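You operate a simulated robot arm through the tools that you are given. There is no shell and no other tool. Be economical: measure what you need, move in short steps, check, and stop when the job is done.

The job below is to be done with a simulated robot arm. You get a single attempt, and the scene is never put back.

## Task
Dust the blue-ended roller with the blue rag and wipe the big roller with the white one.
Fine: on the control box by the big roller: stop button in and main switch off first, and left so; both rags back on the small grey shelf. What is to be rubbed or washed off counts as gone when no trace of it is left.

It is judged by the outcome, as a careful person would: the job done as asked, and still so three seconds after it is handed in. It fails if anything else is knocked over, pushed out of place, dropped, spilled or broken.

## Robot
A 6-joint arm with a two-finger parallel gripper on a trunk, on a base that drives. Base frame: it is fixed to the floor where the robot stands at the start and does not move with it; the origin is under the middle of the robot, x ahead of it, y to its left, z up. Readings come in mm, rad, newtons and seconds.
With the tool pointing down near the work surface it reaches from about 100 to 760 mm from the robot's upright axis, wherever it stands. Its first joint turns from -2.897 to 2.897 rad. Places, roughly: big roller [-200, -900, 800]; blue-ended roller [-100, -1000, 1100]; main switch on the control box by the big roller [600, 0, 1200]; small grey shelf [-200, -600, 500]; stop button on the control box by the big roller [500, 0, 1000]. Payload 3.91 kg.
Tool frame: the origin (TCP) lies between the finger pads and is the grasp point; the fingertips stand 30 mm ahead of it; z points along the fingers, y is the line along which they close. Largest opening 110 mm; finger width 20, thickness 10; the body of the gripper, 48 by 112 mm, starts 55 mm behind the TCP.
Orientation is told as [roll, pitch, yaw] about the base's x, y, z axes, in that order, counted from this pose: with the fingers straight down and closing along the base's y, the tool's x points along the base's -x, its y along +y and its z along -z.

## Interface
- The arm moves only by the tool play_rows. Its argument "commands" is a list of rows, each a list of 6 numbers: the shift along the tool's x, y, z in units of 20 mm (1.0 is 20 mm), then the turn, a rotation vector about the tool's x, y, z in units of 5 degrees (1.0 is 5 degrees). In form: [[x, y, z, rx, ry, rz], ...]. A call has 1 to 8 rows; each row shifts and turns the commanded pose from where the row before left it, along the tool's axes as they then stand. "grip" is the gripper command, from -1 (fully open) to 1 (shut), values between in proportion, set as the call begins (left out, the last holds). A call with a number of a shift or a turn outside -1 to 1 is refused whole. Rows are played at 5 a second. More than 50 mm and 0.15 rad between two rows, or a gripper value outside its range, and nothing of the call is played. A pose out of reach is approached as far as the arm can. The call stops where the force on the tool passes 90 N (or 10 N more than at its start, if that is more) or the arm is blocked; 0.2 s more then pass. The fingers move at their own pace (about 45 mm/s each) and stop on an object; they squeeze with about 36 N. The grip force told is the motor's: it shows also when the fingers shut on nothing. Time passes only in rows, and 0.2 s behind the last, so rows that do not move let the fingers close. It gives the time, the measured TCP pose, the force on the tool (base axes), the opening and the grip force at its end, in the units of the frame above (readings bear some noise), with the torque about the TCP (base axes, N m) and any sound that the robot's microphone picked up, and new pictures: "pictures" is both (left out), scene, wrist or none.
- Cameras (640 x 400 px; columns grow to the right, rows downward): "scene" is now at [-22.2, 90.1, 1568.1]; the picture's right is [-0.75, -0.66, 0.00], its down [-0.45, 0.51, -0.73] and it looks along [0.49, -0.55, -0.68] (base axes); focal length 251 px, centre (320, 200). "wrist" rides on the gripper at [77, 7, -114] in the tool frame; the picture's right is [-0.09, 1.00, 0.00], its down [-0.80, -0.07, -0.59] and it looks along [-0.59, -0.05, 0.80] (tool axes); focal length 270 px, centre (320, 200). There is no depth. A picture from a camera that has moved, and an enlarged one, comes with that camera's place and axes in the base frame and with its lens.
- raise_lower(by): slides the trunk up (or, below 0, down) by that many mm; the arm and the scene camera ride with it, the base frame stays. It gives what a move gives, with no picture.
- roll_base(legs): drives the robot by 1 to 6 legs, each [ahead, turn to the left] in mm and rad, along the robot's own axes; the way and the turn of a leg run together, so that a leg with both is an arc; at most 1500 mm and 3.142 rad a leg. The arm and the cameras ride along, it lands a little off, and it stops where it bumps. It gives what a move gives, and a new picture of the scene camera.
- turn_head(pan, tilt): turns the head with the scene camera to pan (to the left, within 2.705 rad either way) and tilt (down, from -0.506 to 1.204), counted from straight ahead of the robot. It gives what a move gives, and a new picture of the scene camera.
- close_up(camera, box): a new picture of the part [left, top, right, bottom] of that camera's present view, enlarged. No time passes.
- job_done(): hands the job in; it is judged then, once.

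Go step by step. Nothing tells you exact positions but the pictures and the camera data: compare them with the known pose of the tool, close in by small moves and look again before you grip or let go. The budget is 120 turns and 260 pictures, counting those below and the enlarged ones. Unless the task says otherwise, let go and move clear before handing in, and close with one line.

The tools are called after "Emit:" by a JSON object that holds its "method" and its "body". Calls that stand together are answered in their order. play_rows: Moves the arm, as the interface text tells. Its arguments: {"type":"object","properties":{"commands":{"type":"array","items":{"type":"array","items":{"type":"number"}}},"grip":{"type":"number"},"pictures":{"type":"string","enum":["both","scene","wrist","none"]}},"required":["commands"]} The other tools are called the same way: raise_lower (by) slides the trunk up or down; roll_base (legs) drives the base; turn_head (pan, tilt) turns the head that bears the scene camera; close_up (camera, box) takes an enlarged picture of a part of a camera's view; job_done () hands the job in.

At the start:

```text
time_s: 0.0
position: [181.9, -297.3, 1379.1]
orientation: [0.0, 0.0, 0.007]
wrist_force: [0.4, -0.2, -0.5]
torque: [-0.01, 0.01, -0.02]
finger_gap: 110.3
grasp_force: 0.0
trunk travel left (down, up): [-525.0, 85.0]
robot x, y, heading: [-1.5, 3.1, 0.0]
head pan, tilt: [-0.843, 0.747]
```

scene: 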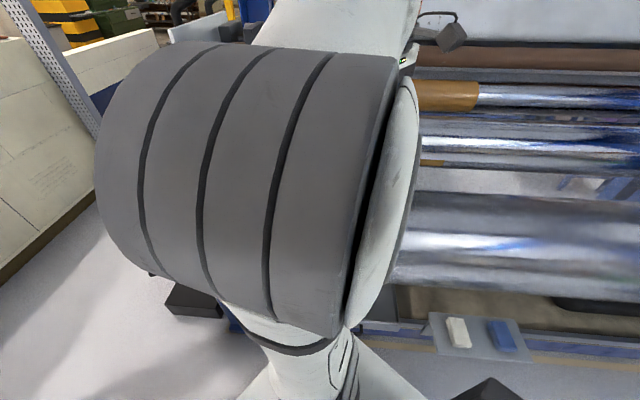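
wrist: 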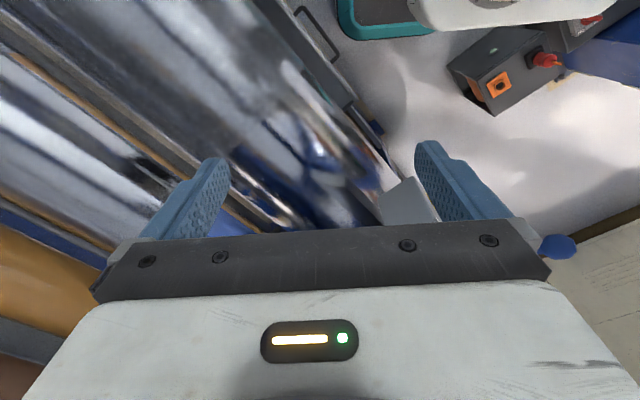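

I see the rollers to the robot's right, a shelf with a white and a blue rag, and control boxes in the wrist view. I look around with the head first.

Emit:
{"method": "turn_head", "body": {"pan": 0.0, "tilt": 0.5}}

Emit:
{"method": "turn_head", "body": {"pan": -1.5, "tilt": 0.6}}

Emit:
{"method": "turn_head", "body": {"pan": -2.3, "tilt": 0.6}}

```text
time_s: 1.2
position: [183.0, -296.8, 1378.0]
orientation: [0.001, 0.0, 0.007]
wrist_force: [0.3, 0.3, -0.7]
torque: [0.01, 0.0, 0.01]
finger_gap: 110.2
grasp_force: 0.1
trunk travel left (down, up): [-525.0, 85.0]
robot x, y, heading: [-5.9, 2.8, -0.007]
head pan, tilt: [0.0, 0.499]
camera scene: at [13.7, 152.0, 1589.7], right [0.0, -1.0, 0.0], down [-0.48, 0.0, -0.88], along [0.88, 0.0, -0.48], focal length 251 px, centre (320, 200)
```

scene: 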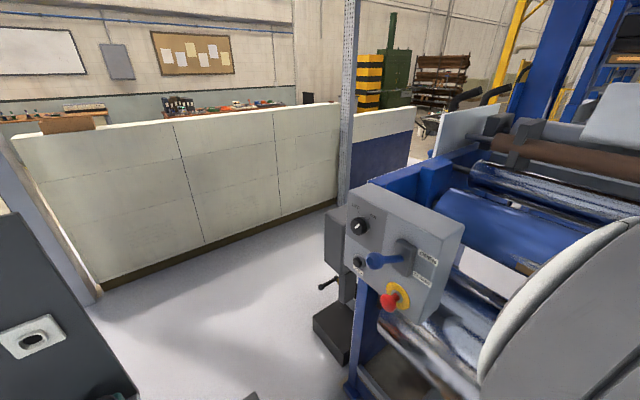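

```text
time_s: 2.8
position: [183.2, -295.7, 1378.7]
orientation: [-0.001, -0.001, 0.007]
wrist_force: [-0.7, 0.5, 0.3]
torque: [0.01, 0.01, 0.01]
finger_gap: 110.0
grasp_force: 0.0
trunk travel left (down, up): [-525.0, 85.0]
robot x, y, heading: [-1.9, -2.0, 0.0]
head pan, tilt: [-1.499, 0.6]
camera scene: at [-71.0, 64.1, 1580.6], right [-1.0, -0.07, 0.0], down [-0.04, 0.56, -0.83], along [0.06, -0.82, -0.56], focal length 251 px, centre (320, 200)
```

scene: 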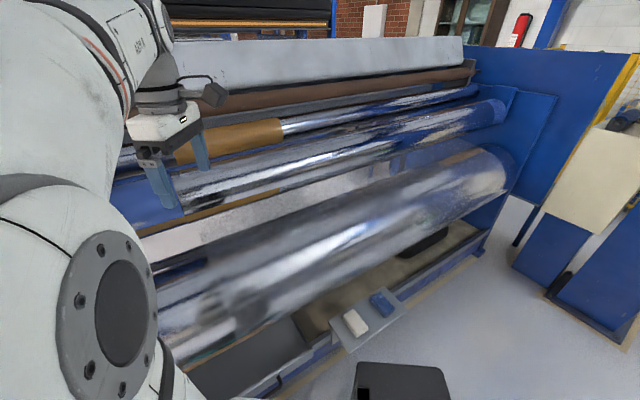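

```text
time_s: 3.9
position: [182.9, -295.9, 1379.6]
orientation: [0.001, 0.0, 0.006]
wrist_force: [-0.3, -0.1, -0.3]
torque: [0.02, 0.0, -0.06]
finger_gap: 109.8
grasp_force: 0.0
trunk travel left (down, up): [-525.0, 85.0]
robot x, y, heading: [-4.8, -0.3, 0.001]
head pan, tilt: [-2.3, 0.6]
camera scene: at [-136.2, 86.3, 1580.6], right [-0.75, 0.67, 0.0], down [0.38, 0.42, -0.83], along [-0.55, -0.61, -0.56], focal length 251 px, centre (320, 200)
```

scene: 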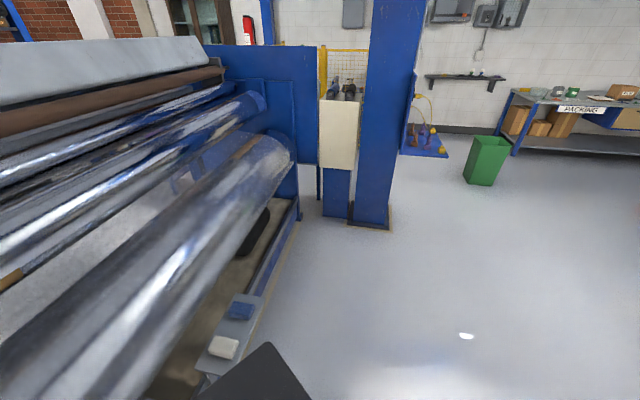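

The control box sits ahead, with a rotary dial, a blue lever switch, and a red mushroom button on it. I take close-ups of the rollers and the box.

Emit:
{"method": "turn_head", "body": {"pan": -1.5, "tilt": 0.6}}

Emit:
{"method": "close_up", "body": {"camera": "scene", "box": [130, 60, 350, 200]}}

Emit:
{"method": "close_up", "body": {"camera": "scene", "box": [330, 60, 550, 200]}}

Emit:
{"method": "close_up", "body": {"camera": "scene", "box": [140, 200, 460, 400]}}

Emit:
{"method": "turn_head", "body": {"pan": 0.0, "tilt": 0.6}}

Emit:
{"method": "close_up", "body": {"camera": "scene", "box": [300, 120, 500, 320]}}

```text
time_s: 5.0
position: [183.1, -295.6, 1379.2]
orientation: [-0.001, 0.0, 0.007]
wrist_force: [0.1, 0.0, 0.0]
torque: [0.02, 0.03, -0.01]
finger_gap: 110.0
grasp_force: 0.0
trunk travel left (down, up): [-525.0, 85.0]
robot x, y, heading: [0.0, 3.2, 0.002]
head pan, tilt: [-1.499, 0.6]
camera scene: at [-71.2, 64.1, 1580.6], right [-1.0, -0.07, 0.0], down [-0.04, 0.56, -0.83], along [0.06, -0.82, -0.56], focal length 251 px, centre (320, 200)
```

scene: 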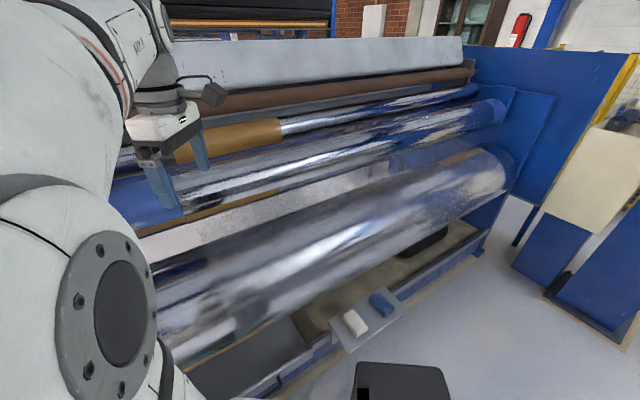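

```text
2.86 times, centred on (240, 130) of scene
camera zoom: at [-71.2, 64.1, 1580.6], right [-1.0, -0.07, 0.0], down [-0.04, 0.56, -0.83], along [0.06, -0.82, -0.56], focal length 717 px, centre (549, 400)
```

zoom: 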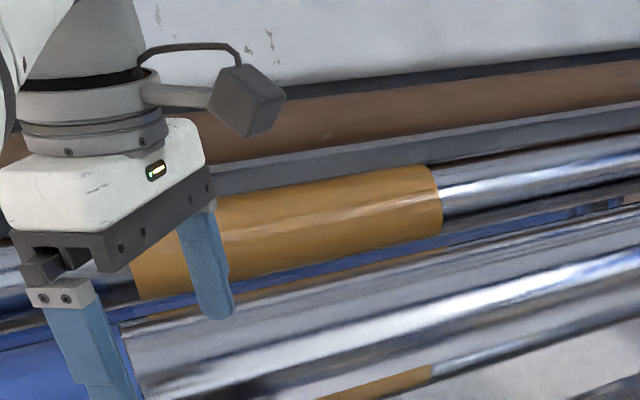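

```text
2.86 times, centred on (440, 130) of scene
camera zoom: at [-71.2, 64.1, 1580.6], right [-1.0, -0.07, 0.0], down [-0.04, 0.56, -0.83], along [0.06, -0.82, -0.56], focal length 717 px, centre (-23, 400)
```

zoom: 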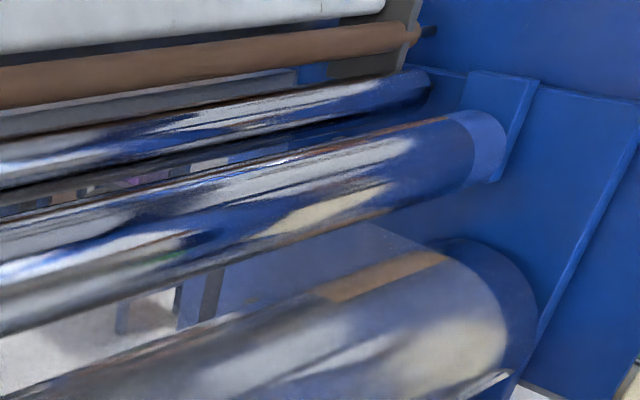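

```text
2.00 times, centred on (300, 300) of scene
camera zoom: at [-71.2, 64.1, 1580.6], right [-1.0, -0.07, 0.0], down [-0.04, 0.56, -0.83], along [0.06, -0.82, -0.56], focal length 502 px, centre (360, 0)
```

zoom: 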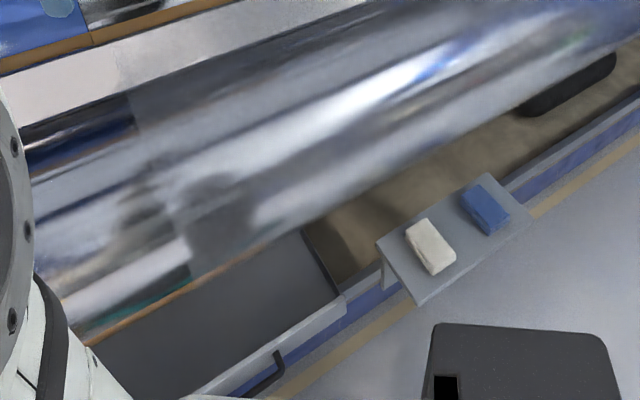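

```text
time_s: 6.6
position: [181.3, -297.5, 1378.7]
orientation: [0.001, 0.001, 0.007]
wrist_force: [0.5, 1.1, 0.1]
torque: [-0.01, 0.03, 0.01]
finger_gap: 109.8
grasp_force: 0.0
trunk travel left (down, up): [-525.0, 85.0]
robot x, y, heading: [-0.2, 2.3, -0.0]
head pan, tilt: [0.0, 0.6]
camera scene: at [11.1, 152.1, 1580.6], right [0.0, -1.0, 0.0], down [-0.56, 0.0, -0.83], along [0.83, 0.0, -0.56], focal length 251 px, centre (320, 200)
```

scene: 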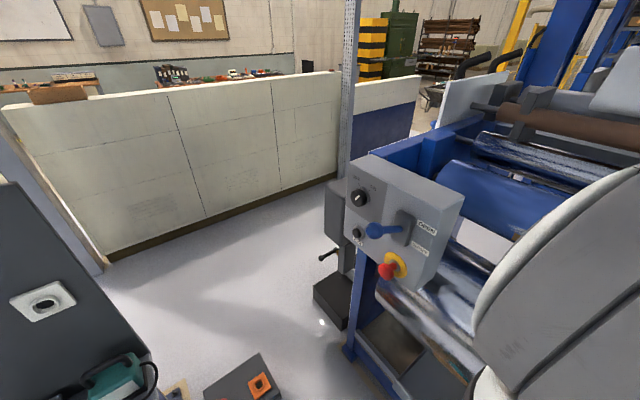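

```text
2.00 times, centred on (400, 220) of scene
camera zoom: at [11.1, 152.1, 1580.6], right [0.0, -1.0, 0.0], down [-0.56, 0.0, -0.83], along [0.83, 0.0, -0.56], focal length 502 px, centre (160, 160)
```

zoom: 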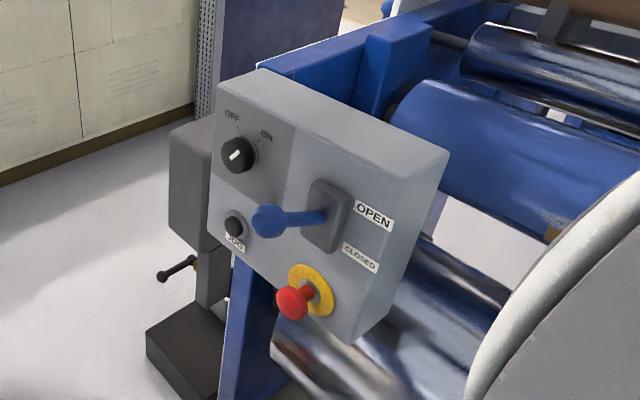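

The stop button is the red mushroom, and the dial at upper left is the main switch (OFF/ON). I zoom in on both, and also check the wrist view.

Emit:
{"method": "close_up", "body": {"camera": "scene", "box": [340, 170, 420, 220]}}

Emit:
{"method": "close_up", "body": {"camera": "scene", "box": [360, 240, 440, 290]}}

Emit:
{"method": "raise_lower", "body": {"by": -150}}

Emit:
{"method": "turn_head", "body": {"pan": -0.2, "tilt": 0.5}}

Emit:
{"method": "close_up", "body": {"camera": "scene", "box": [200, 80, 440, 280]}}

```text
8.00 times, centred on (380, 195) of scene
camera zoom: at [11.1, 152.1, 1580.6], right [0.0, -1.0, 0.0], down [-0.56, 0.0, -0.83], along [0.83, 0.0, -0.56], focal length 2007 px, centre (-160, 240)
```

zoom: 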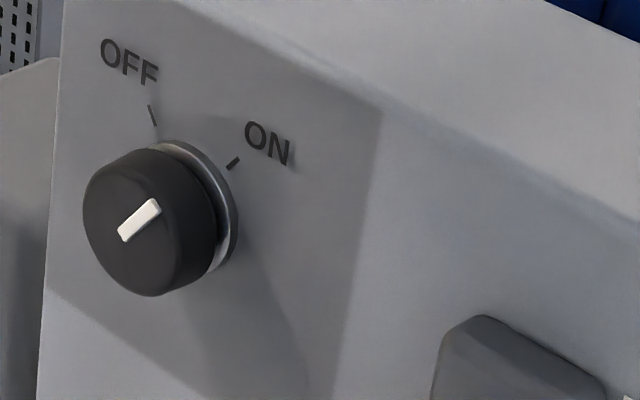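

```text
8.00 times, centred on (400, 265) of scene
camera zoom: at [11.1, 152.1, 1580.6], right [0.0, -1.0, 0.0], down [-0.56, 0.0, -0.83], along [0.83, 0.0, -0.56], focal length 2007 px, centre (-320, -320)
```

zoom: 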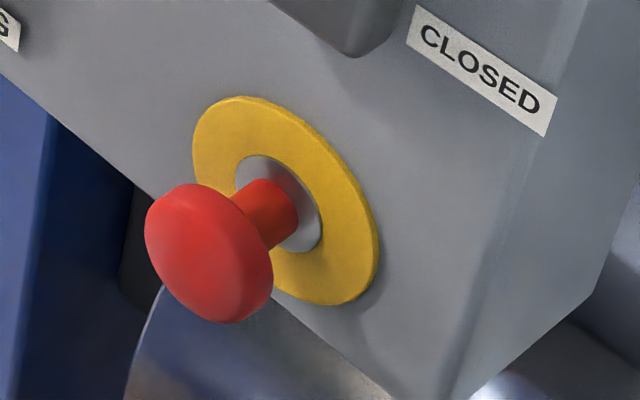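

```text
time_s: 8.4
position: [183.3, -297.9, 1229.0]
orientation: [0.0, -0.001, 0.005]
wrist_force: [0.9, 0.3, -0.5]
torque: [0.02, 0.04, 0.01]
finger_gap: 109.9
grasp_force: 0.0
trunk travel left (down, up): [-375.0, 235.0]
robot x, y, heading: [1.0, 4.3, -0.003]
head pan, tilt: [0.0, 0.6]
```

```text
time_s: 9.1
position: [183.8, -296.5, 1229.0]
orientation: [0.001, -0.001, 0.007]
wrist_force: [0.6, 0.3, -0.4]
torque: [0.0, 0.01, -0.02]
finger_gap: 110.0
grasp_force: 0.1
trunk travel left (down, up): [-375.0, 235.0]
robot x, y, heading: [1.9, 4.8, -0.001]
head pan, tilt: [-0.201, 0.499]
camera scene: at [11.8, 134.0, 1439.7], right [-0.2, -0.98, 0.0], down [-0.47, 0.1, -0.88], along [0.86, -0.18, -0.48], focal length 251 px, centre (320, 200)
```

scene: 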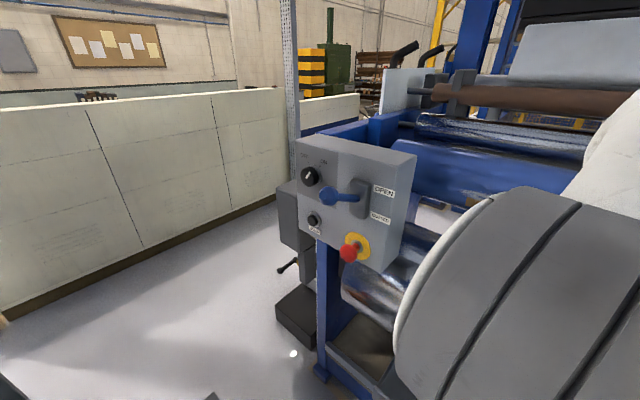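

```text
2.00 times, centred on (320, 180) of scene
camera zoom: at [11.8, 134.0, 1439.7], right [-0.2, -0.98, 0.0], down [-0.47, 0.1, -0.88], along [0.86, -0.18, -0.48], focal length 502 px, centre (320, 240)
```

zoom: 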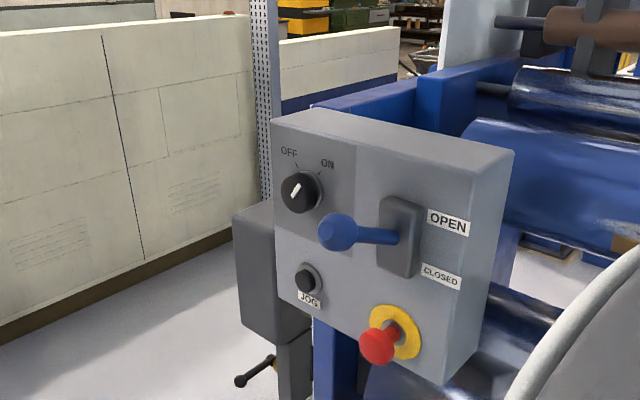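

Triangulating from two views, the stop button face is near (472, -30, 1024) and the dial face near (600, 44, 1184). The box face looks roughly along (-0.53, 0.85). I turn the tool horizontal, keeping clear of the machine.

Emit:
{"method": "play_rows", "body": {"commands": [[0, 1, 0, 0, -1, 0], [0, 1, 0, 0, -1, 0], [0, 1, 0, 0, -1, 0], [0, 1, 0, 0, -1, 0], [0, 1, 0, 0, -1, 0], [0, 1, 0, 0, -1, 0], [0, 1, 0, 0, -1, 0], [0, 1, 0, 0, -1, 0]], "pictures": "scene"}}

Emit:
{"method": "play_rows", "body": {"commands": [[0, 1, 0, 0, -1, 0], [0, 1, 0, 0, -1, 0], [0, 1, 0, 0, -1, 0], [0, 1, 0, 0, -1, 0], [0, 1, 0, 0, -1, 0], [0, 1, 0, 0, -1, 0], [0, 1, 0, 0, -1, 0], [0, 1, 0, 0, -1, 0]], "pictures": "both"}}

```text
time_s: 10.9
position: [183.5, -135.3, 1229.3]
orientation: [-0.002, -0.701, 0.009]
wrist_force: [-0.8, 0.2, 0.1]
torque: [0.02, 0.01, 0.01]
finger_gap: 110.1
grasp_force: 0.1
trunk travel left (down, up): [-375.0, 235.0]
robot x, y, heading: [0.1, 2.8, -0.001]
head pan, tilt: [-0.201, 0.499]
camera scene: at [12.0, 134.2, 1439.7], right [-0.2, -0.98, 0.0], down [-0.47, 0.1, -0.88], along [0.86, -0.18, -0.48], focal length 251 px, centre (320, 200)
```

scene: 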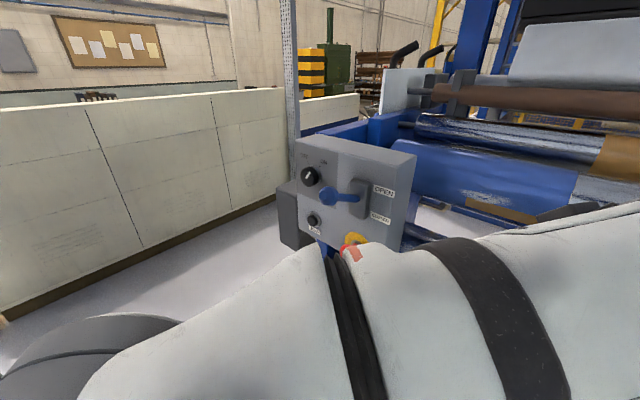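

```text
time_s: 12.7
position: [255.2, -13.4, 1224.2]
orientation: [0.0, -1.397, 0.008]
wrist_force: [0.3, 0.1, 0.5]
torque: [0.0, 0.01, -0.01]
finger_gap: 109.9
grasp_force: 0.1
out of reach, approached as far as the arm can: row 3, 4, 5, 6, 7, 8
trunk travel left (down, up): [-375.0, 235.0]
robot x, y, heading: [1.0, 1.2, -0.004]
head pan, tilt: [-0.201, 0.499]
camera scene: at [12.0, 134.1, 1439.7], right [-0.2, -0.98, 0.0], down [-0.47, 0.1, -0.88], along [0.86, -0.18, -0.48], focal length 251 px, centre (320, 200)
camera wrist: at [128.6, -6.1, 1167.2], right [0.01, 1.0, 0.09], down [-0.45, -0.07, 0.89], along [0.89, -0.05, 0.44], focal length 270 px, centre (320, 200)
```

scene: 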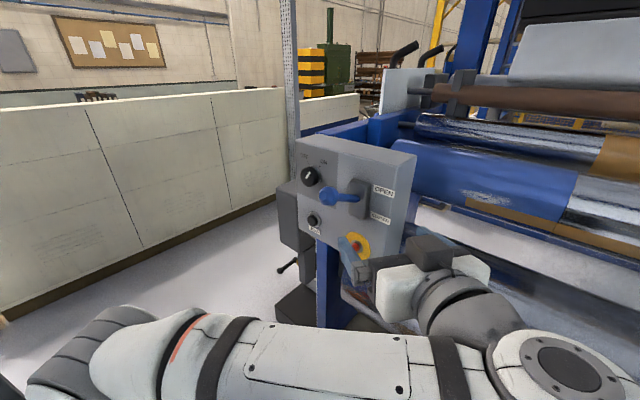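
wrist: 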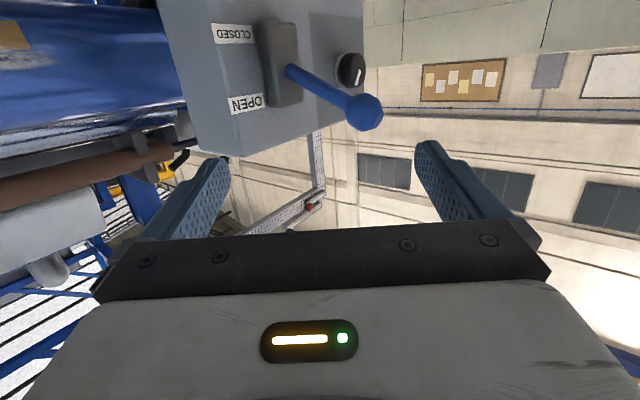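

The tool is nearly horizontal but too close to the trunk axis, so I move it outward and lower it to the button height.

Emit:
{"method": "play_rows", "body": {"commands": [[0, 0, 1, 0, -1, 0], [0, 0, 1, 0, -1, 0], [0, 0, 1, 0, 0, 0], [0, 0, 1, 0, 0, 0], [0.5, 0, 1, 1, 0, 0], [0.5, 0, 1, 1, 0, 0], [0.5, 0, 1, 1, 0, 0], [0.5, 0, 1, 1, 0, 0]], "pictures": "scene"}}

```text
time_s: 13.6
position: [229.4, -162.2, 1248.5]
orientation: [-2.639, -1.534, 1.946]
wrist_force: [-1.2, 0.5, 0.5]
torque: [-0.02, 0.01, -0.01]
finger_gap: 110.2
grasp_force: 0.1
out of reach, approached as far as the arm can: row 1, 2, 3
trunk travel left (down, up): [-375.0, 235.0]
robot x, y, heading: [-1.9, 1.0, -0.0]
head pan, tilt: [-0.201, 0.499]
stopped in row 4: the arm was blocked; the commanded pose is now the measured one
camera scene: at [10.8, 134.3, 1439.7], right [-0.2, -0.98, 0.0], down [-0.47, 0.1, -0.88], along [0.86, -0.18, -0.48], focal length 251 px, centre (320, 200)
```

scene: 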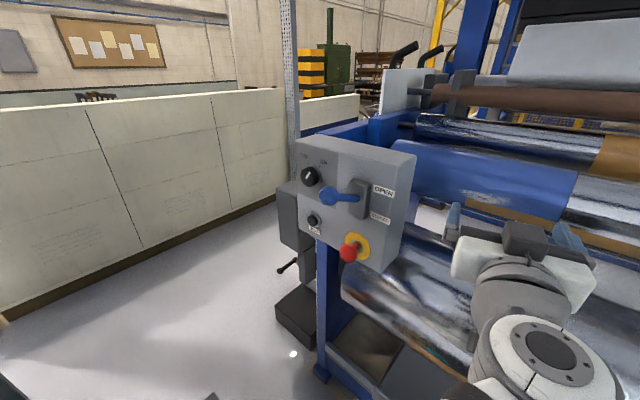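

The arm is cramped this close to the box. I look around behind and to the left to find room for backing the robot off.

Emit:
{"method": "turn_head", "body": {"pan": 1.3, "tilt": 0.7}}

Emit:
{"method": "turn_head", "body": {"pan": 2.7, "tilt": 0.7}}

Emit:
{"method": "turn_head", "body": {"pan": -0.7, "tilt": 0.9}}

```text
time_s: 15.2
position: [231.2, -160.7, 1247.8]
orientation: [-2.622, -1.535, 1.932]
wrist_force: [-1.4, -0.8, -0.1]
torque: [0.02, -0.01, 0.01]
finger_gap: 110.0
grasp_force: 0.1
trunk travel left (down, up): [-375.0, 235.0]
robot x, y, heading: [-2.1, -1.8, -0.002]
head pan, tilt: [1.3, 0.7]
camera scene: at [-54.5, 234.1, 1422.0], right [0.96, -0.27, 0.0], down [-0.17, -0.62, -0.77], along [0.21, 0.74, -0.64], focal length 251 px, centre (320, 200)
```

scene: 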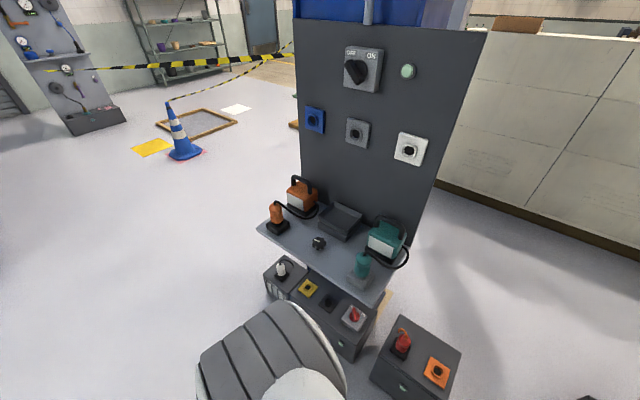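

```text
time_s: 16.8
position: [231.5, -161.7, 1248.4]
orientation: [-2.623, -1.535, 1.933]
wrist_force: [-0.2, 0.2, -0.4]
torque: [-0.02, -0.01, 0.0]
finger_gap: 110.0
grasp_force: 0.0
trunk travel left (down, up): [-375.0, 235.0]
robot x, y, heading: [-5.6, 3.3, -0.003]
head pan, tilt: [2.7, 0.7]
camera scene: at [-154.1, 188.7, 1422.0], right [0.43, 0.9, 0.0], down [0.58, -0.28, -0.76], along [-0.69, 0.33, -0.64], focal length 251 px, centre (320, 200)
```

scene: 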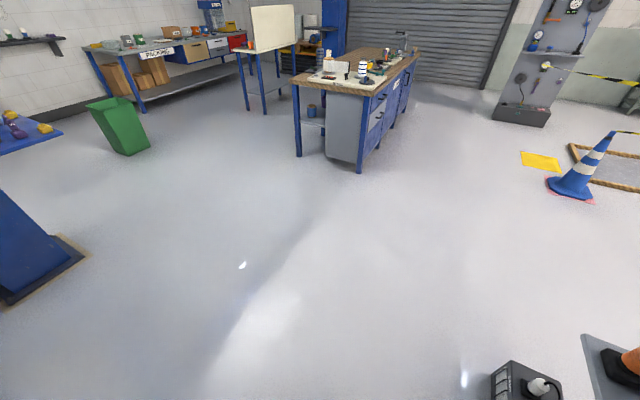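

```text
time_s: 19.6
position: [231.9, -161.4, 1247.0]
orientation: [-2.622, -1.533, 1.93]
wrist_force: [0.1, 0.1, 0.9]
torque: [0.03, 0.03, -0.01]
finger_gap: 109.6
grasp_force: 0.1
trunk travel left (down, up): [-375.0, 235.0]
robot x, y, heading: [-5.0, -0.6, -0.005]
head pan, tilt: [-0.7, 0.901]
camera scene: at [-19.6, 103.6, 1405.8], right [-0.64, -0.76, 0.0], down [-0.6, 0.51, -0.62], along [0.47, -0.4, -0.78], focal length 251 px, centre (320, 200)
```

scene: 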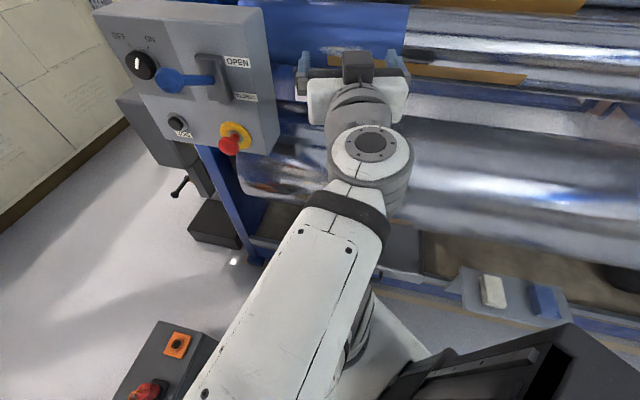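

There is free floor behind the robot, so I back off 150 mm and give the arm more room.

Emit:
{"method": "roll_base", "body": {"legs": [[-150, 0]]}}

```text
time_s: 21.0
position: [80.6, -162.1, 1248.3]
orientation: [-2.602, -1.535, 1.912]
wrist_force: [0.2, 0.0, 0.2]
torque: [0.02, 0.03, 0.02]
finger_gap: 109.9
grasp_force: 0.1
trunk travel left (down, up): [-375.0, 235.0]
robot x, y, heading: [-153.7, 1.1, -0.0]
head pan, tilt: [-0.7, 0.901]
camera scene: at [-171.5, 103.7, 1405.8], right [-0.64, -0.76, 0.0], down [-0.6, 0.51, -0.62], along [0.47, -0.4, -0.78], focal length 251 px, centre (320, 200)
```

scene: 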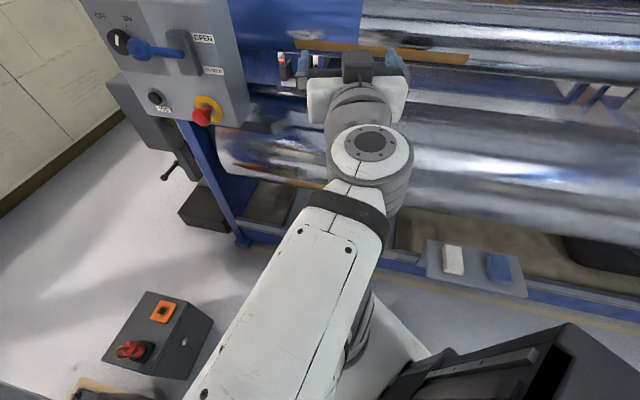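

Now I turn the tool square to the box, lower it, and slide it sideways toward the button, staying outside the lever.

Emit:
{"method": "play_rows", "body": {"commands": [[1, 0.5, 0, 0.5, 0, 0], [1, 0.5, 0, 0.5, 0, 0], [1, 0.5, 0, 0.5, 0, 0], [1, 0.5, 0, 0.5, 0, 0], [1, 1, 0, 0.5, 0, 0], [1, 1, 0, 0.5, 0, 0], [1, 1, 0, 0.5, 0, 0], [1, 1, 0, 0, 0, 0]], "grip": 1, "pictures": "both"}}

```text
time_s: 21.4
position: [42.5, -196.1, 1247.0]
orientation: [-2.546, -1.543, 1.607]
wrist_force: [0.0, -0.5, 0.3]
torque: [-0.02, -0.02, 0.02]
finger_gap: 72.5
grasp_force: 0.1
out of reach, approached as far as the arm can: row 1, 2
trunk travel left (down, up): [-375.0, 235.0]
robot x, y, heading: [-153.1, 2.0, -0.003]
head pan, tilt: [-0.7, 0.901]
stopped in row 2: the arm was blocked; the commanded pose is now the measured one
camera scene: at [-171.1, 103.9, 1405.8], right [-0.64, -0.76, 0.0], down [-0.6, 0.5, -0.62], along [0.47, -0.4, -0.78], focal length 251 px, centre (320, 200)
camera wrist: at [-18.1, -100.8, 1166.7], right [0.8, 0.59, 0.07], down [-0.41, 0.46, 0.79], along [0.43, -0.66, 0.61], focal length 270 px, centre (320, 200)
```

scene: 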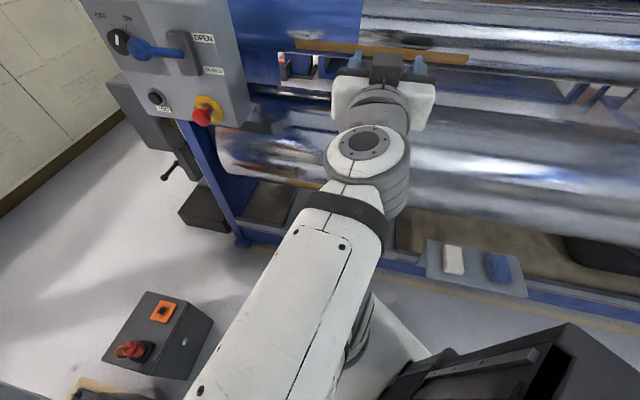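
wrist: 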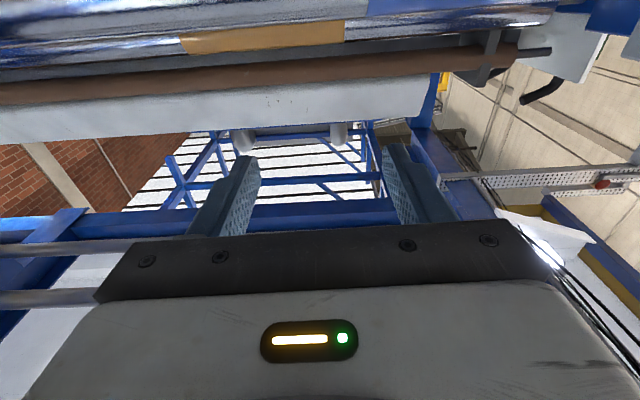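

The arm is folded against its limit. I extend it outward first, which is clear above the big roller.

Emit:
{"method": "play_rows", "body": {"commands": [[0, 0, 1, 0, 0, 0], [0, 0, 1, 0, 0, 0], [0, 0, 1, 0, 0, 0], [0, 0, 1, 0, 0, 0], [0, 1, 1, 0, 0, 0], [0, 1, 0.5, 0, 0, 0], [0, 1, 0, 0, 0, 0], [0, 1, 0, 0, 0, 0]], "pictures": "scene"}}

```text
time_s: 22.2
position: [19.7, -212.0, 1289.5]
orientation: [-2.994, -1.384, 1.915]
wrist_force: [0.0, 0.4, -0.8]
torque: [0.02, -0.04, 0.02]
finger_gap: 1.6
grasp_force: 0.1
trunk travel left (down, up): [-375.0, 235.0]
robot x, y, heading: [-150.5, 1.1, -0.0]
head pan, tilt: [-0.7, 0.901]
stopped in row 3: the arm was blocked; the commanded pose is now the measured one
camera scene: at [-171.4, 103.9, 1405.8], right [-0.64, -0.76, 0.0], down [-0.6, 0.5, -0.62], along [0.48, -0.4, -0.78], focal length 251 px, centre (320, 200)
```

scene: 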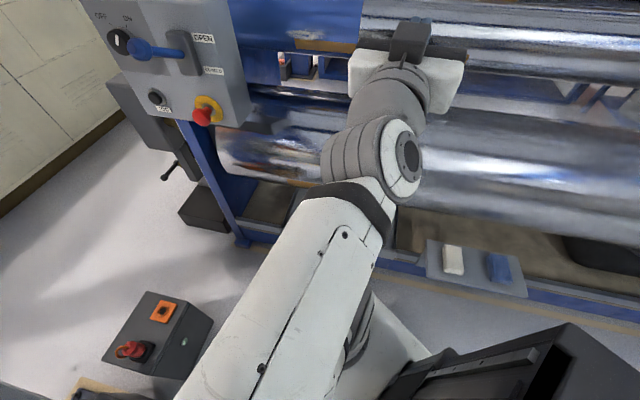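

The wrist centre sits over the robot's own axis, which is a bad spot. I swing the tool back down to recover, then re-approach with the tool tilted.

Emit:
{"method": "play_rows", "body": {"commands": [[0, 0, 0, 0, 1, 0], [0, 0, 0, 0, 1, 0], [0, 0, 0, 0, 1, 0], [0, 0, 0, 0, 1, 0], [0, 0, 0, 0, 1, 0], [0, 0, 0, 0, 1, 0], [0, 0, 0, 0, 1, 0], [0, 0, 0, 0, 1, 0]], "pictures": "none"}}

Emit:
{"method": "turn_head", "body": {"pan": 0.7, "tilt": 0.9}}

```text
time_s: 23.1
position: [-14.0, -216.1, 1286.8]
orientation: [-0.264, -1.486, -0.97]
wrist_force: [0.3, -0.2, 0.3]
torque: [0.0, 0.01, -0.03]
finger_gap: 0.1
grasp_force: 35.7
out of reach, approached as far as the arm can: row 2
trunk travel left (down, up): [-375.0, 235.0]
robot x, y, heading: [-151.3, 2.7, 0.001]
head pan, tilt: [-0.7, 0.901]
stopped in row 4: the arm was blocked; the commanded pose is now the measured one
```

```text
time_s: 24.6
position: [-13.7, -217.1, 1285.6]
orientation: [-0.25, -1.489, -0.983]
wrist_force: [0.5, 0.2, 0.6]
torque: [0.01, 0.01, 0.02]
finger_gap: 0.0
grasp_force: 36.1
trunk travel left (down, up): [-375.0, 235.0]
robot x, y, heading: [-153.9, 2.6, -0.002]
head pan, tilt: [0.7, 0.901]
camera scene: at [-171.4, 200.9, 1405.8], right [0.64, -0.77, 0.0], down [-0.6, -0.5, -0.62], along [0.48, 0.4, -0.78], focal length 251 px, centre (320, 200)
```

scene: 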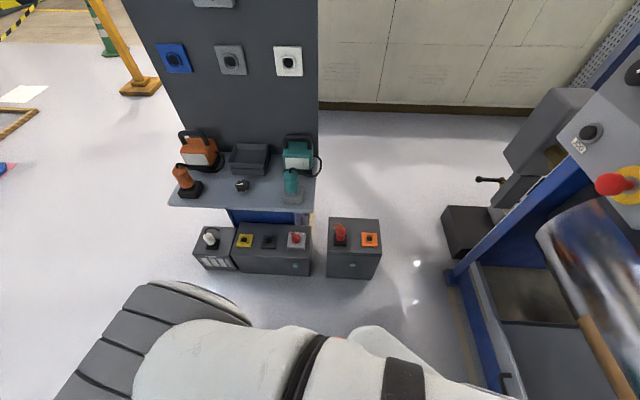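

I try creeping outward in smaller steps along the pointing direction.

Emit:
{"method": "play_rows", "body": {"commands": [[0, 0, 0.4, 0, 0, 0], [0, 0, 0.4, 0, 0, 0], [0, 0, 0.4, 0, 0, 0], [0, 0, 0.4, 0, 0, 0], [0, 0, 0.4, 0, 0, 0], [0, 0, 0.4, 0, 0, 0], [0, 0, 0.4, 0, 0, 0], [0, 0, 0.4, 0, 0, 0]], "pictures": "none"}}

Emit:
{"method": "turn_head", "body": {"pan": -0.9, "tilt": 0.8}}

```text
time_s: 26.4
position: [7.0, -277.6, 1279.5]
orientation: [-0.252, -1.484, -0.981]
wrist_force: [0.3, -0.5, -0.1]
torque: [0.0, 0.02, -0.02]
finger_gap: 0.2
grasp_force: 36.2
trunk travel left (down, up): [-375.0, 235.0]
robot x, y, heading: [-152.9, 3.5, -0.001]
head pan, tilt: [0.7, 0.901]
```

```text
time_s: 28.1
position: [7.7, -275.6, 1280.5]
orientation: [-0.256, -1.488, -0.978]
wrist_force: [-0.6, -0.3, 0.5]
torque: [0.01, -0.02, -0.01]
finger_gap: 0.3
grasp_force: 35.8
trunk travel left (down, up): [-375.0, 235.0]
robot x, y, heading: [-154.1, 1.5, 0.003]
head pan, tilt: [-0.901, 0.799]
camera scene: at [-179.0, 89.1, 1413.7], right [-0.78, -0.62, 0.0], down [-0.45, 0.56, -0.7], along [0.43, -0.55, -0.72], focal length 251 px, centre (320, 200)
```

scene: 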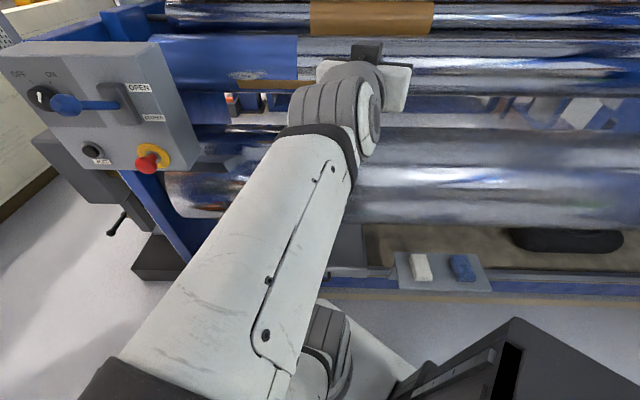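

Small steps work. Now I move the robot left along the floor, with the arm held compact, so the arm can face the box more squarely.

Emit:
{"method": "roll_base", "body": {"legs": [[0, 0.9], [320, 0], [0, -0.9], [-180, 0]]}}

```text
time_s: 30.4
position: [141.8, -92.7, 1287.2]
orientation: [-1.208, -1.411, 0.698]
wrist_force: [0.1, -0.1, -0.1]
torque: [0.0, 0.0, 0.04]
finger_gap: 0.1
grasp_force: 35.7
trunk travel left (down, up): [-375.0, 235.0]
robot x, y, heading: [-161.6, 12.7, 0.688]
head pan, tilt: [-0.901, 0.799]
stopped in leg 1: the robot was blocked; the commanded pose is now the measured one
camera scene: at [-240.4, 64.1, 1413.8], right [-0.21, -0.98, 0.0], down [-0.7, 0.15, -0.7], along [0.68, -0.15, -0.72], focal length 251 px, centre (320, 200)
```

scene: 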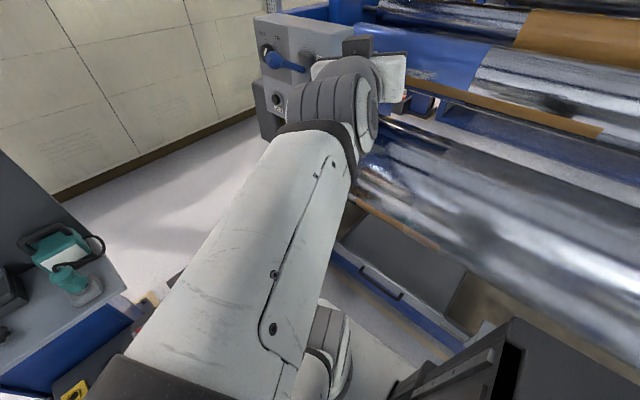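

The base bumped something while turning. I look at the left side.

Emit:
{"method": "turn_head", "body": {"pan": 0.4, "tilt": 1.1}}

Emit:
{"method": "turn_head", "body": {"pan": -1.6, "tilt": 1.2}}

Emit:
{"method": "turn_head", "body": {"pan": -0.4, "tilt": 1.2}}

```text
time_s: 31.9
position: [141.8, -92.5, 1286.5]
orientation: [-1.214, -1.41, 0.702]
wrist_force: [0.4, -0.4, -0.5]
torque: [-0.01, 0.02, 0.0]
finger_gap: 0.0
grasp_force: 36.4
trunk travel left (down, up): [-375.0, 235.0]
robot x, y, heading: [-165.7, 13.8, 0.688]
head pan, tilt: [0.4, 1.1]
camera scene: at [-290.1, 137.4, 1392.0], right [0.89, -0.47, 0.0], down [-0.41, -0.79, -0.45], along [0.21, 0.4, -0.89], focal length 251 px, centre (320, 200)
```

scene: 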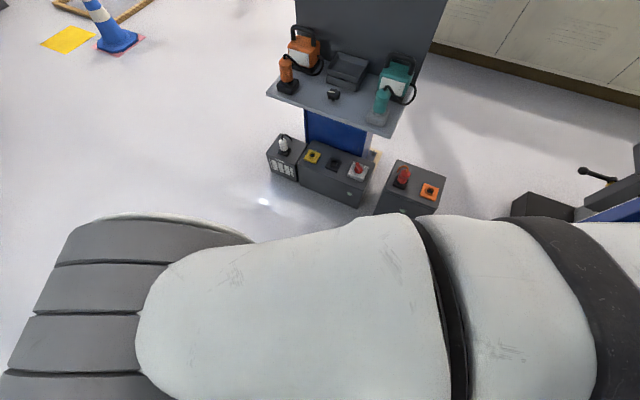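

```text
time_s: 33.8
position: [142.5, -91.9, 1287.4]
orientation: [-1.218, -1.409, 0.705]
wrist_force: [-0.1, 0.4, -0.5]
torque: [-0.04, -0.03, 0.01]
finger_gap: 0.1
grasp_force: 36.1
trunk travel left (down, up): [-375.0, 235.0]
robot x, y, heading: [-159.8, 13.1, 0.689]
head pan, tilt: [-1.6, 1.201]
camera scene: at [-285.3, 37.3, 1386.0], right [-0.79, -0.61, 0.0], down [-0.57, 0.74, -0.36], along [0.22, -0.29, -0.93], focal length 251 px, centre (320, 200)
```

scene: 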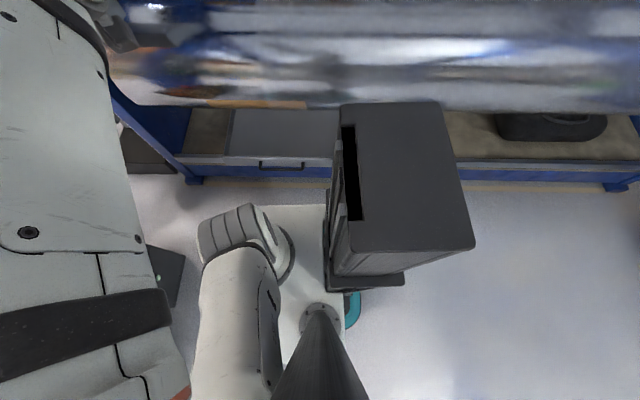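

```text
time_s: 35.2
position: [141.2, -91.5, 1287.2]
orientation: [-1.217, -1.409, 0.705]
wrist_force: [0.2, -0.5, -0.8]
torque: [0.01, 0.0, 0.0]
finger_gap: 0.0
grasp_force: 35.7
trunk travel left (down, up): [-375.0, 235.0]
robot x, y, heading: [-164.2, 12.9, 0.691]
head pan, tilt: [-0.4, 1.201]
camera scene: at [-265.9, 97.4, 1386.0], right [0.28, -0.96, 0.0], down [-0.89, -0.26, -0.36], along [0.35, 0.1, -0.93], focal length 251 px, centre (320, 200)
```

scene: 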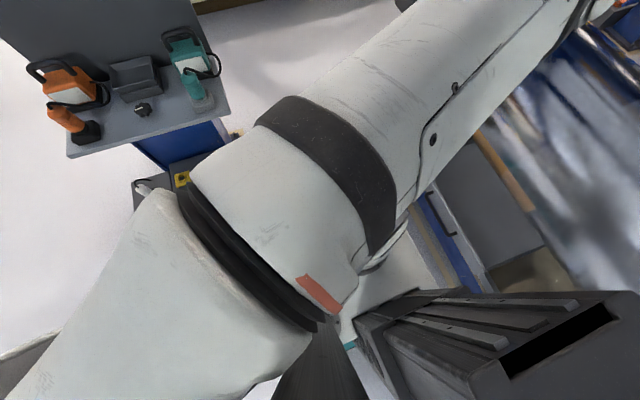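

The dark tower on the robot's rear-right is close to the grey shelf, so it probably bumped there. I turn back and check the shelf.

Emit:
{"method": "roll_base", "body": {"legs": [[0, -0.69]]}}

Emit:
{"method": "turn_head", "body": {"pan": -1.7, "tilt": 1.0}}

```text
time_s: 37.2
position: [20.2, -253.7, 1287.8]
orientation: [-1.218, -1.411, 0.074]
wrist_force: [-0.5, 0.8, -0.8]
torque: [-0.01, 0.01, 0.01]
finger_gap: 0.2
grasp_force: 36.4
trunk travel left (down, up): [-375.0, 235.0]
robot x, y, heading: [-164.8, 3.8, 0.113]
head pan, tilt: [-0.4, 1.201]
stopped in leg 1: the robot was blocked; the commanded pose is now the measured one
camera scene: at [-202.4, 127.7, 1386.0], right [-0.29, -0.96, 0.0], down [-0.89, 0.27, -0.36], along [0.35, -0.1, -0.93], focal length 251 px, centre (320, 200)
```

scene: 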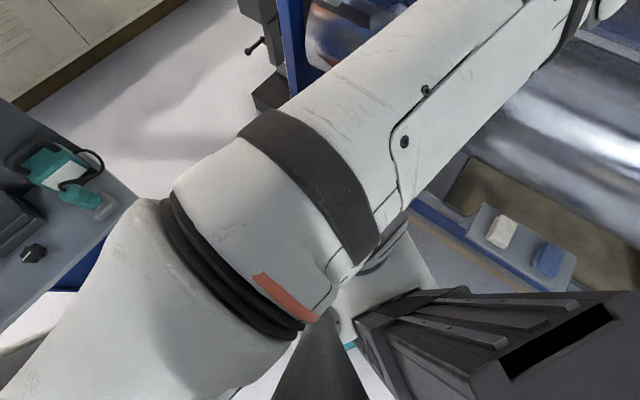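

```text
time_s: 38.7
position: [20.4, -253.5, 1288.0]
orientation: [-1.22, -1.412, 0.079]
wrist_force: [-0.8, 0.0, -0.5]
torque: [-0.02, -0.02, 0.04]
finger_gap: 0.1
grasp_force: 36.2
trunk travel left (down, up): [-375.0, 235.0]
robot x, y, heading: [-165.7, 1.0, 0.113]
head pan, tilt: [-1.7, 1.0]
camera scene: at [-257.1, 74.2, 1398.6], right [-1.0, 0.02, 0.0], down [0.02, 0.84, -0.54], along [-0.01, -0.54, -0.84], focal length 251 px, centre (320, 200)
```

scene: 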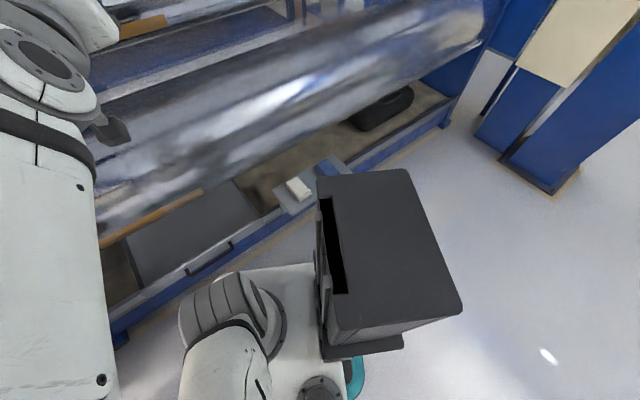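

I check the left side for whatever is in contact.

Emit:
{"method": "turn_head", "body": {"pan": 0.8, "tilt": 1.0}}

Emit:
{"method": "turn_head", "body": {"pan": 2.2, "tilt": 1.1}}

Emit:
{"method": "turn_head", "body": {"pan": -2.6, "tilt": 1.1}}

```text
time_s: 41.0
position: [21.0, -253.7, 1287.5]
orientation: [-1.218, -1.411, 0.08]
wrist_force: [0.1, 0.8, 0.1]
torque: [-0.01, 0.02, 0.02]
finger_gap: 0.0
grasp_force: 36.1
trunk travel left (down, up): [-375.0, 235.0]
robot x, y, heading: [-164.2, 4.4, 0.111]
head pan, tilt: [0.799, 1.0]
camera scene: at [-212.7, 198.7, 1398.6], right [0.79, -0.62, 0.0], down [-0.52, -0.66, -0.54], along [0.33, 0.43, -0.84], focal length 251 px, centre (320, 200)
```

scene: 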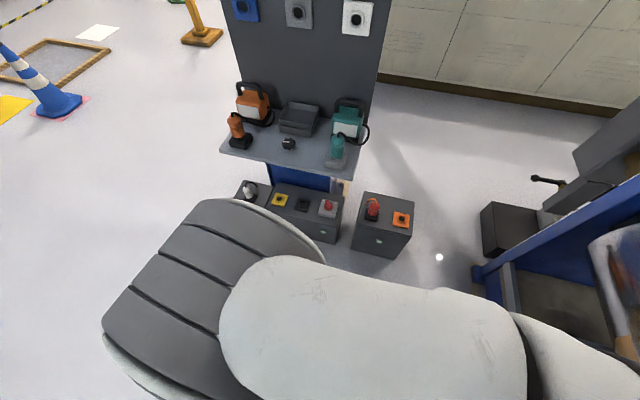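

```text
time_s: 42.5
position: [20.9, -252.9, 1288.8]
orientation: [-1.218, -1.411, 0.077]
wrist_force: [0.3, 0.1, -0.4]
torque: [0.0, -0.03, -0.02]
finger_gap: 0.0
grasp_force: 35.9
trunk travel left (down, up): [-375.0, 235.0]
robot x, y, heading: [-161.3, 3.8, 0.107]
head pan, tilt: [2.201, 1.1]
camera scene: at [-298.1, 190.6, 1392.0], right [0.74, 0.67, 0.0], down [0.6, -0.66, -0.45], along [-0.31, 0.34, -0.89], focal length 251 px, centre (320, 200)
```

scene: 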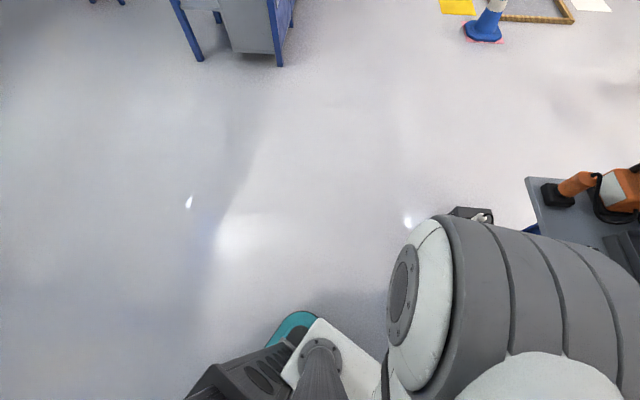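

```text
time_s: 46.3
position: [22.0, -254.1, 1288.2]
orientation: [-1.217, -1.412, 0.078]
wrist_force: [0.3, 0.5, 0.3]
torque: [-0.01, 0.01, 0.01]
finger_gap: 0.0
grasp_force: 36.1
trunk travel left (down, up): [-375.0, 235.0]
robot x, y, heading: [-163.0, 3.3, 0.109]
head pan, tilt: [-2.601, 1.1]
camera scene: at [-305.9, 105.7, 1392.0], right [-0.6, 0.8, 0.0], down [0.71, 0.54, -0.45], along [-0.36, -0.27, -0.89], focal length 251 px, centre (320, 200)
```

scene: 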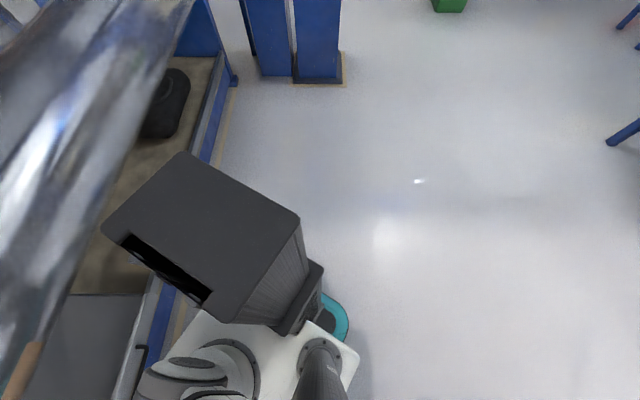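

Nothing obvious touches; the platform corner is simply close to the machine. I back straight off to gain clearance.

Emit:
{"method": "roll_base", "body": {"legs": [[-200, 0]]}}

```text
time_s: 47.9
position: [-176.4, -275.6, 1287.8]
orientation: [-1.221, -1.412, 0.084]
wrist_force: [-0.1, 0.0, -0.2]
torque: [0.03, 0.04, -0.03]
finger_gap: 0.0
grasp_force: 36.5
trunk travel left (down, up): [-375.0, 235.0]
robot x, y, heading: [-367.1, -17.9, 0.112]
head pan, tilt: [-2.601, 1.1]
camera scene: at [-506.1, 83.6, 1392.0], right [-0.61, 0.79, 0.0], down [0.71, 0.54, -0.45], along [-0.36, -0.28, -0.89], focal length 251 px, centre (320, 200)
```

scene: 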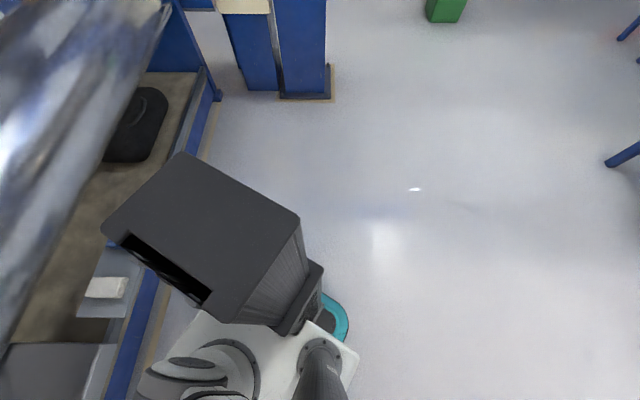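

Now I turn left, drive ahead, and turn back, to stand further out from the machine but opposite the box.

Emit:
{"method": "roll_base", "body": {"legs": [[0, 0.8], [310, 0]]}}

Emit:
{"method": "roll_base", "body": {"legs": [[0, -1.3]]}}

```text
time_s: 50.0
position: [-68.1, -114.6, 1291.9]
orientation: [-1.308, -1.415, 0.8]
wrist_force: [-0.4, -0.2, -0.2]
torque: [0.01, -0.01, 0.0]
finger_gap: 0.2
grasp_force: 36.0
trunk travel left (down, up): [-375.0, 235.0]
robot x, y, heading: [-375.2, -11.6, 0.7]
head pan, tilt: [-2.601, 1.1]
stopped in leg 1: the robot was blocked; the commanded pose is now the measured one
camera scene: at [-547.3, -3.7, 1392.0], right [-0.94, 0.33, 0.0], down [0.29, 0.84, -0.45], along [-0.15, -0.43, -0.89], focal length 251 px, centre (320, 200)
```

scene: 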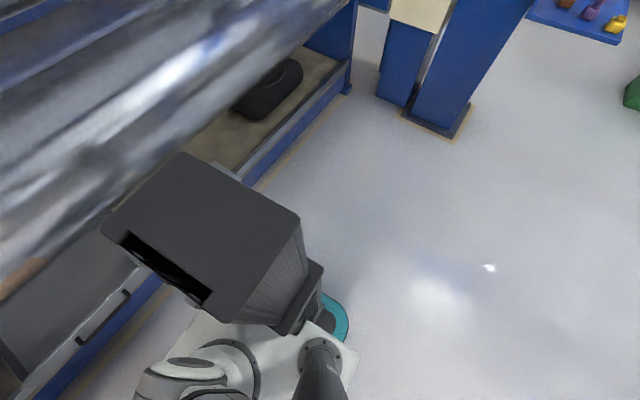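

```text
time_s: 52.1
position: [-173.7, -270.0, 1290.2]
orientation: [-1.276, -1.415, 0.175]
wrist_force: [1.0, -0.3, 0.4]
torque: [0.02, 0.01, 0.03]
finger_gap: 0.2
grasp_force: 35.9
trunk travel left (down, up): [-375.0, 235.0]
robot x, y, heading: [-364.5, -24.3, 0.15]
head pan, tilt: [-2.601, 1.1]
stopped in leg 1: the robot was blocked; the commanded pose is now the measured one
camera scene: at [-513.2, 73.1, 1392.0], right [-0.64, 0.77, 0.0], down [0.69, 0.57, -0.45], along [-0.35, -0.29, -0.89], focal length 251 px, centre (320, 200)
```

scene: 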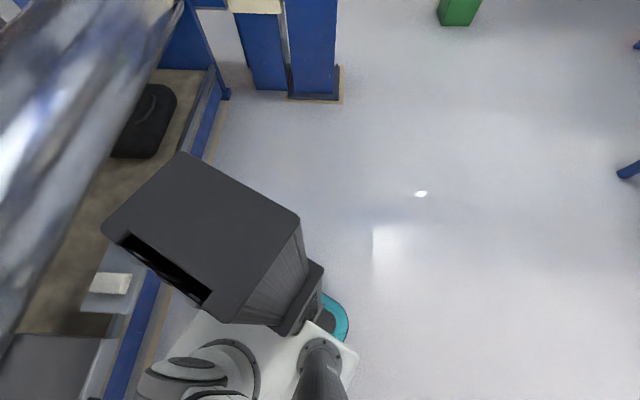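

Each turn stops after about 0.6 rad, with nothing in contact in either direction. So I turn in smaller legs.

Emit:
{"method": "roll_base", "body": {"legs": [[0, 0.4], [0, 0.4], [250, 0]]}}

```text
time_s: 53.9
position: [-88.2, -166.7, 1290.3]
orientation: [-1.265, -1.415, 0.588]
wrist_force: [-0.4, -0.4, 0.7]
torque: [0.01, 0.01, -0.01]
finger_gap: 0.0
grasp_force: 36.2
trunk travel left (down, up): [-375.0, 235.0]
robot x, y, heading: [-371.4, -14.4, 0.531]
head pan, tilt: [-2.601, 1.1]
stopped in leg 2: the robot was blocked; the commanded pose is now the measured one
camera scene: at [-543.7, 20.1, 1392.0], right [-0.88, 0.48, 0.0], down [0.42, 0.78, -0.45], along [-0.22, -0.4, -0.89], focal length 251 px, centre (320, 200)
```

scene: 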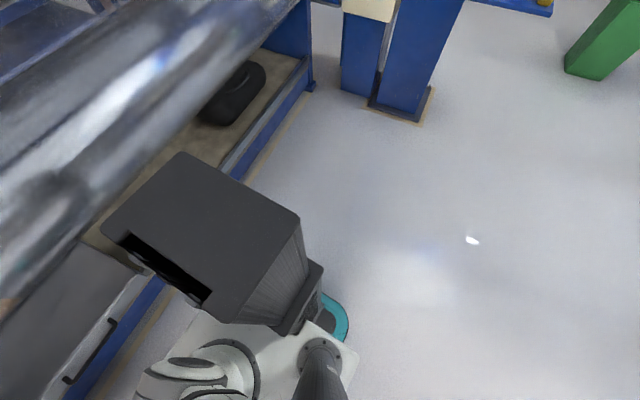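

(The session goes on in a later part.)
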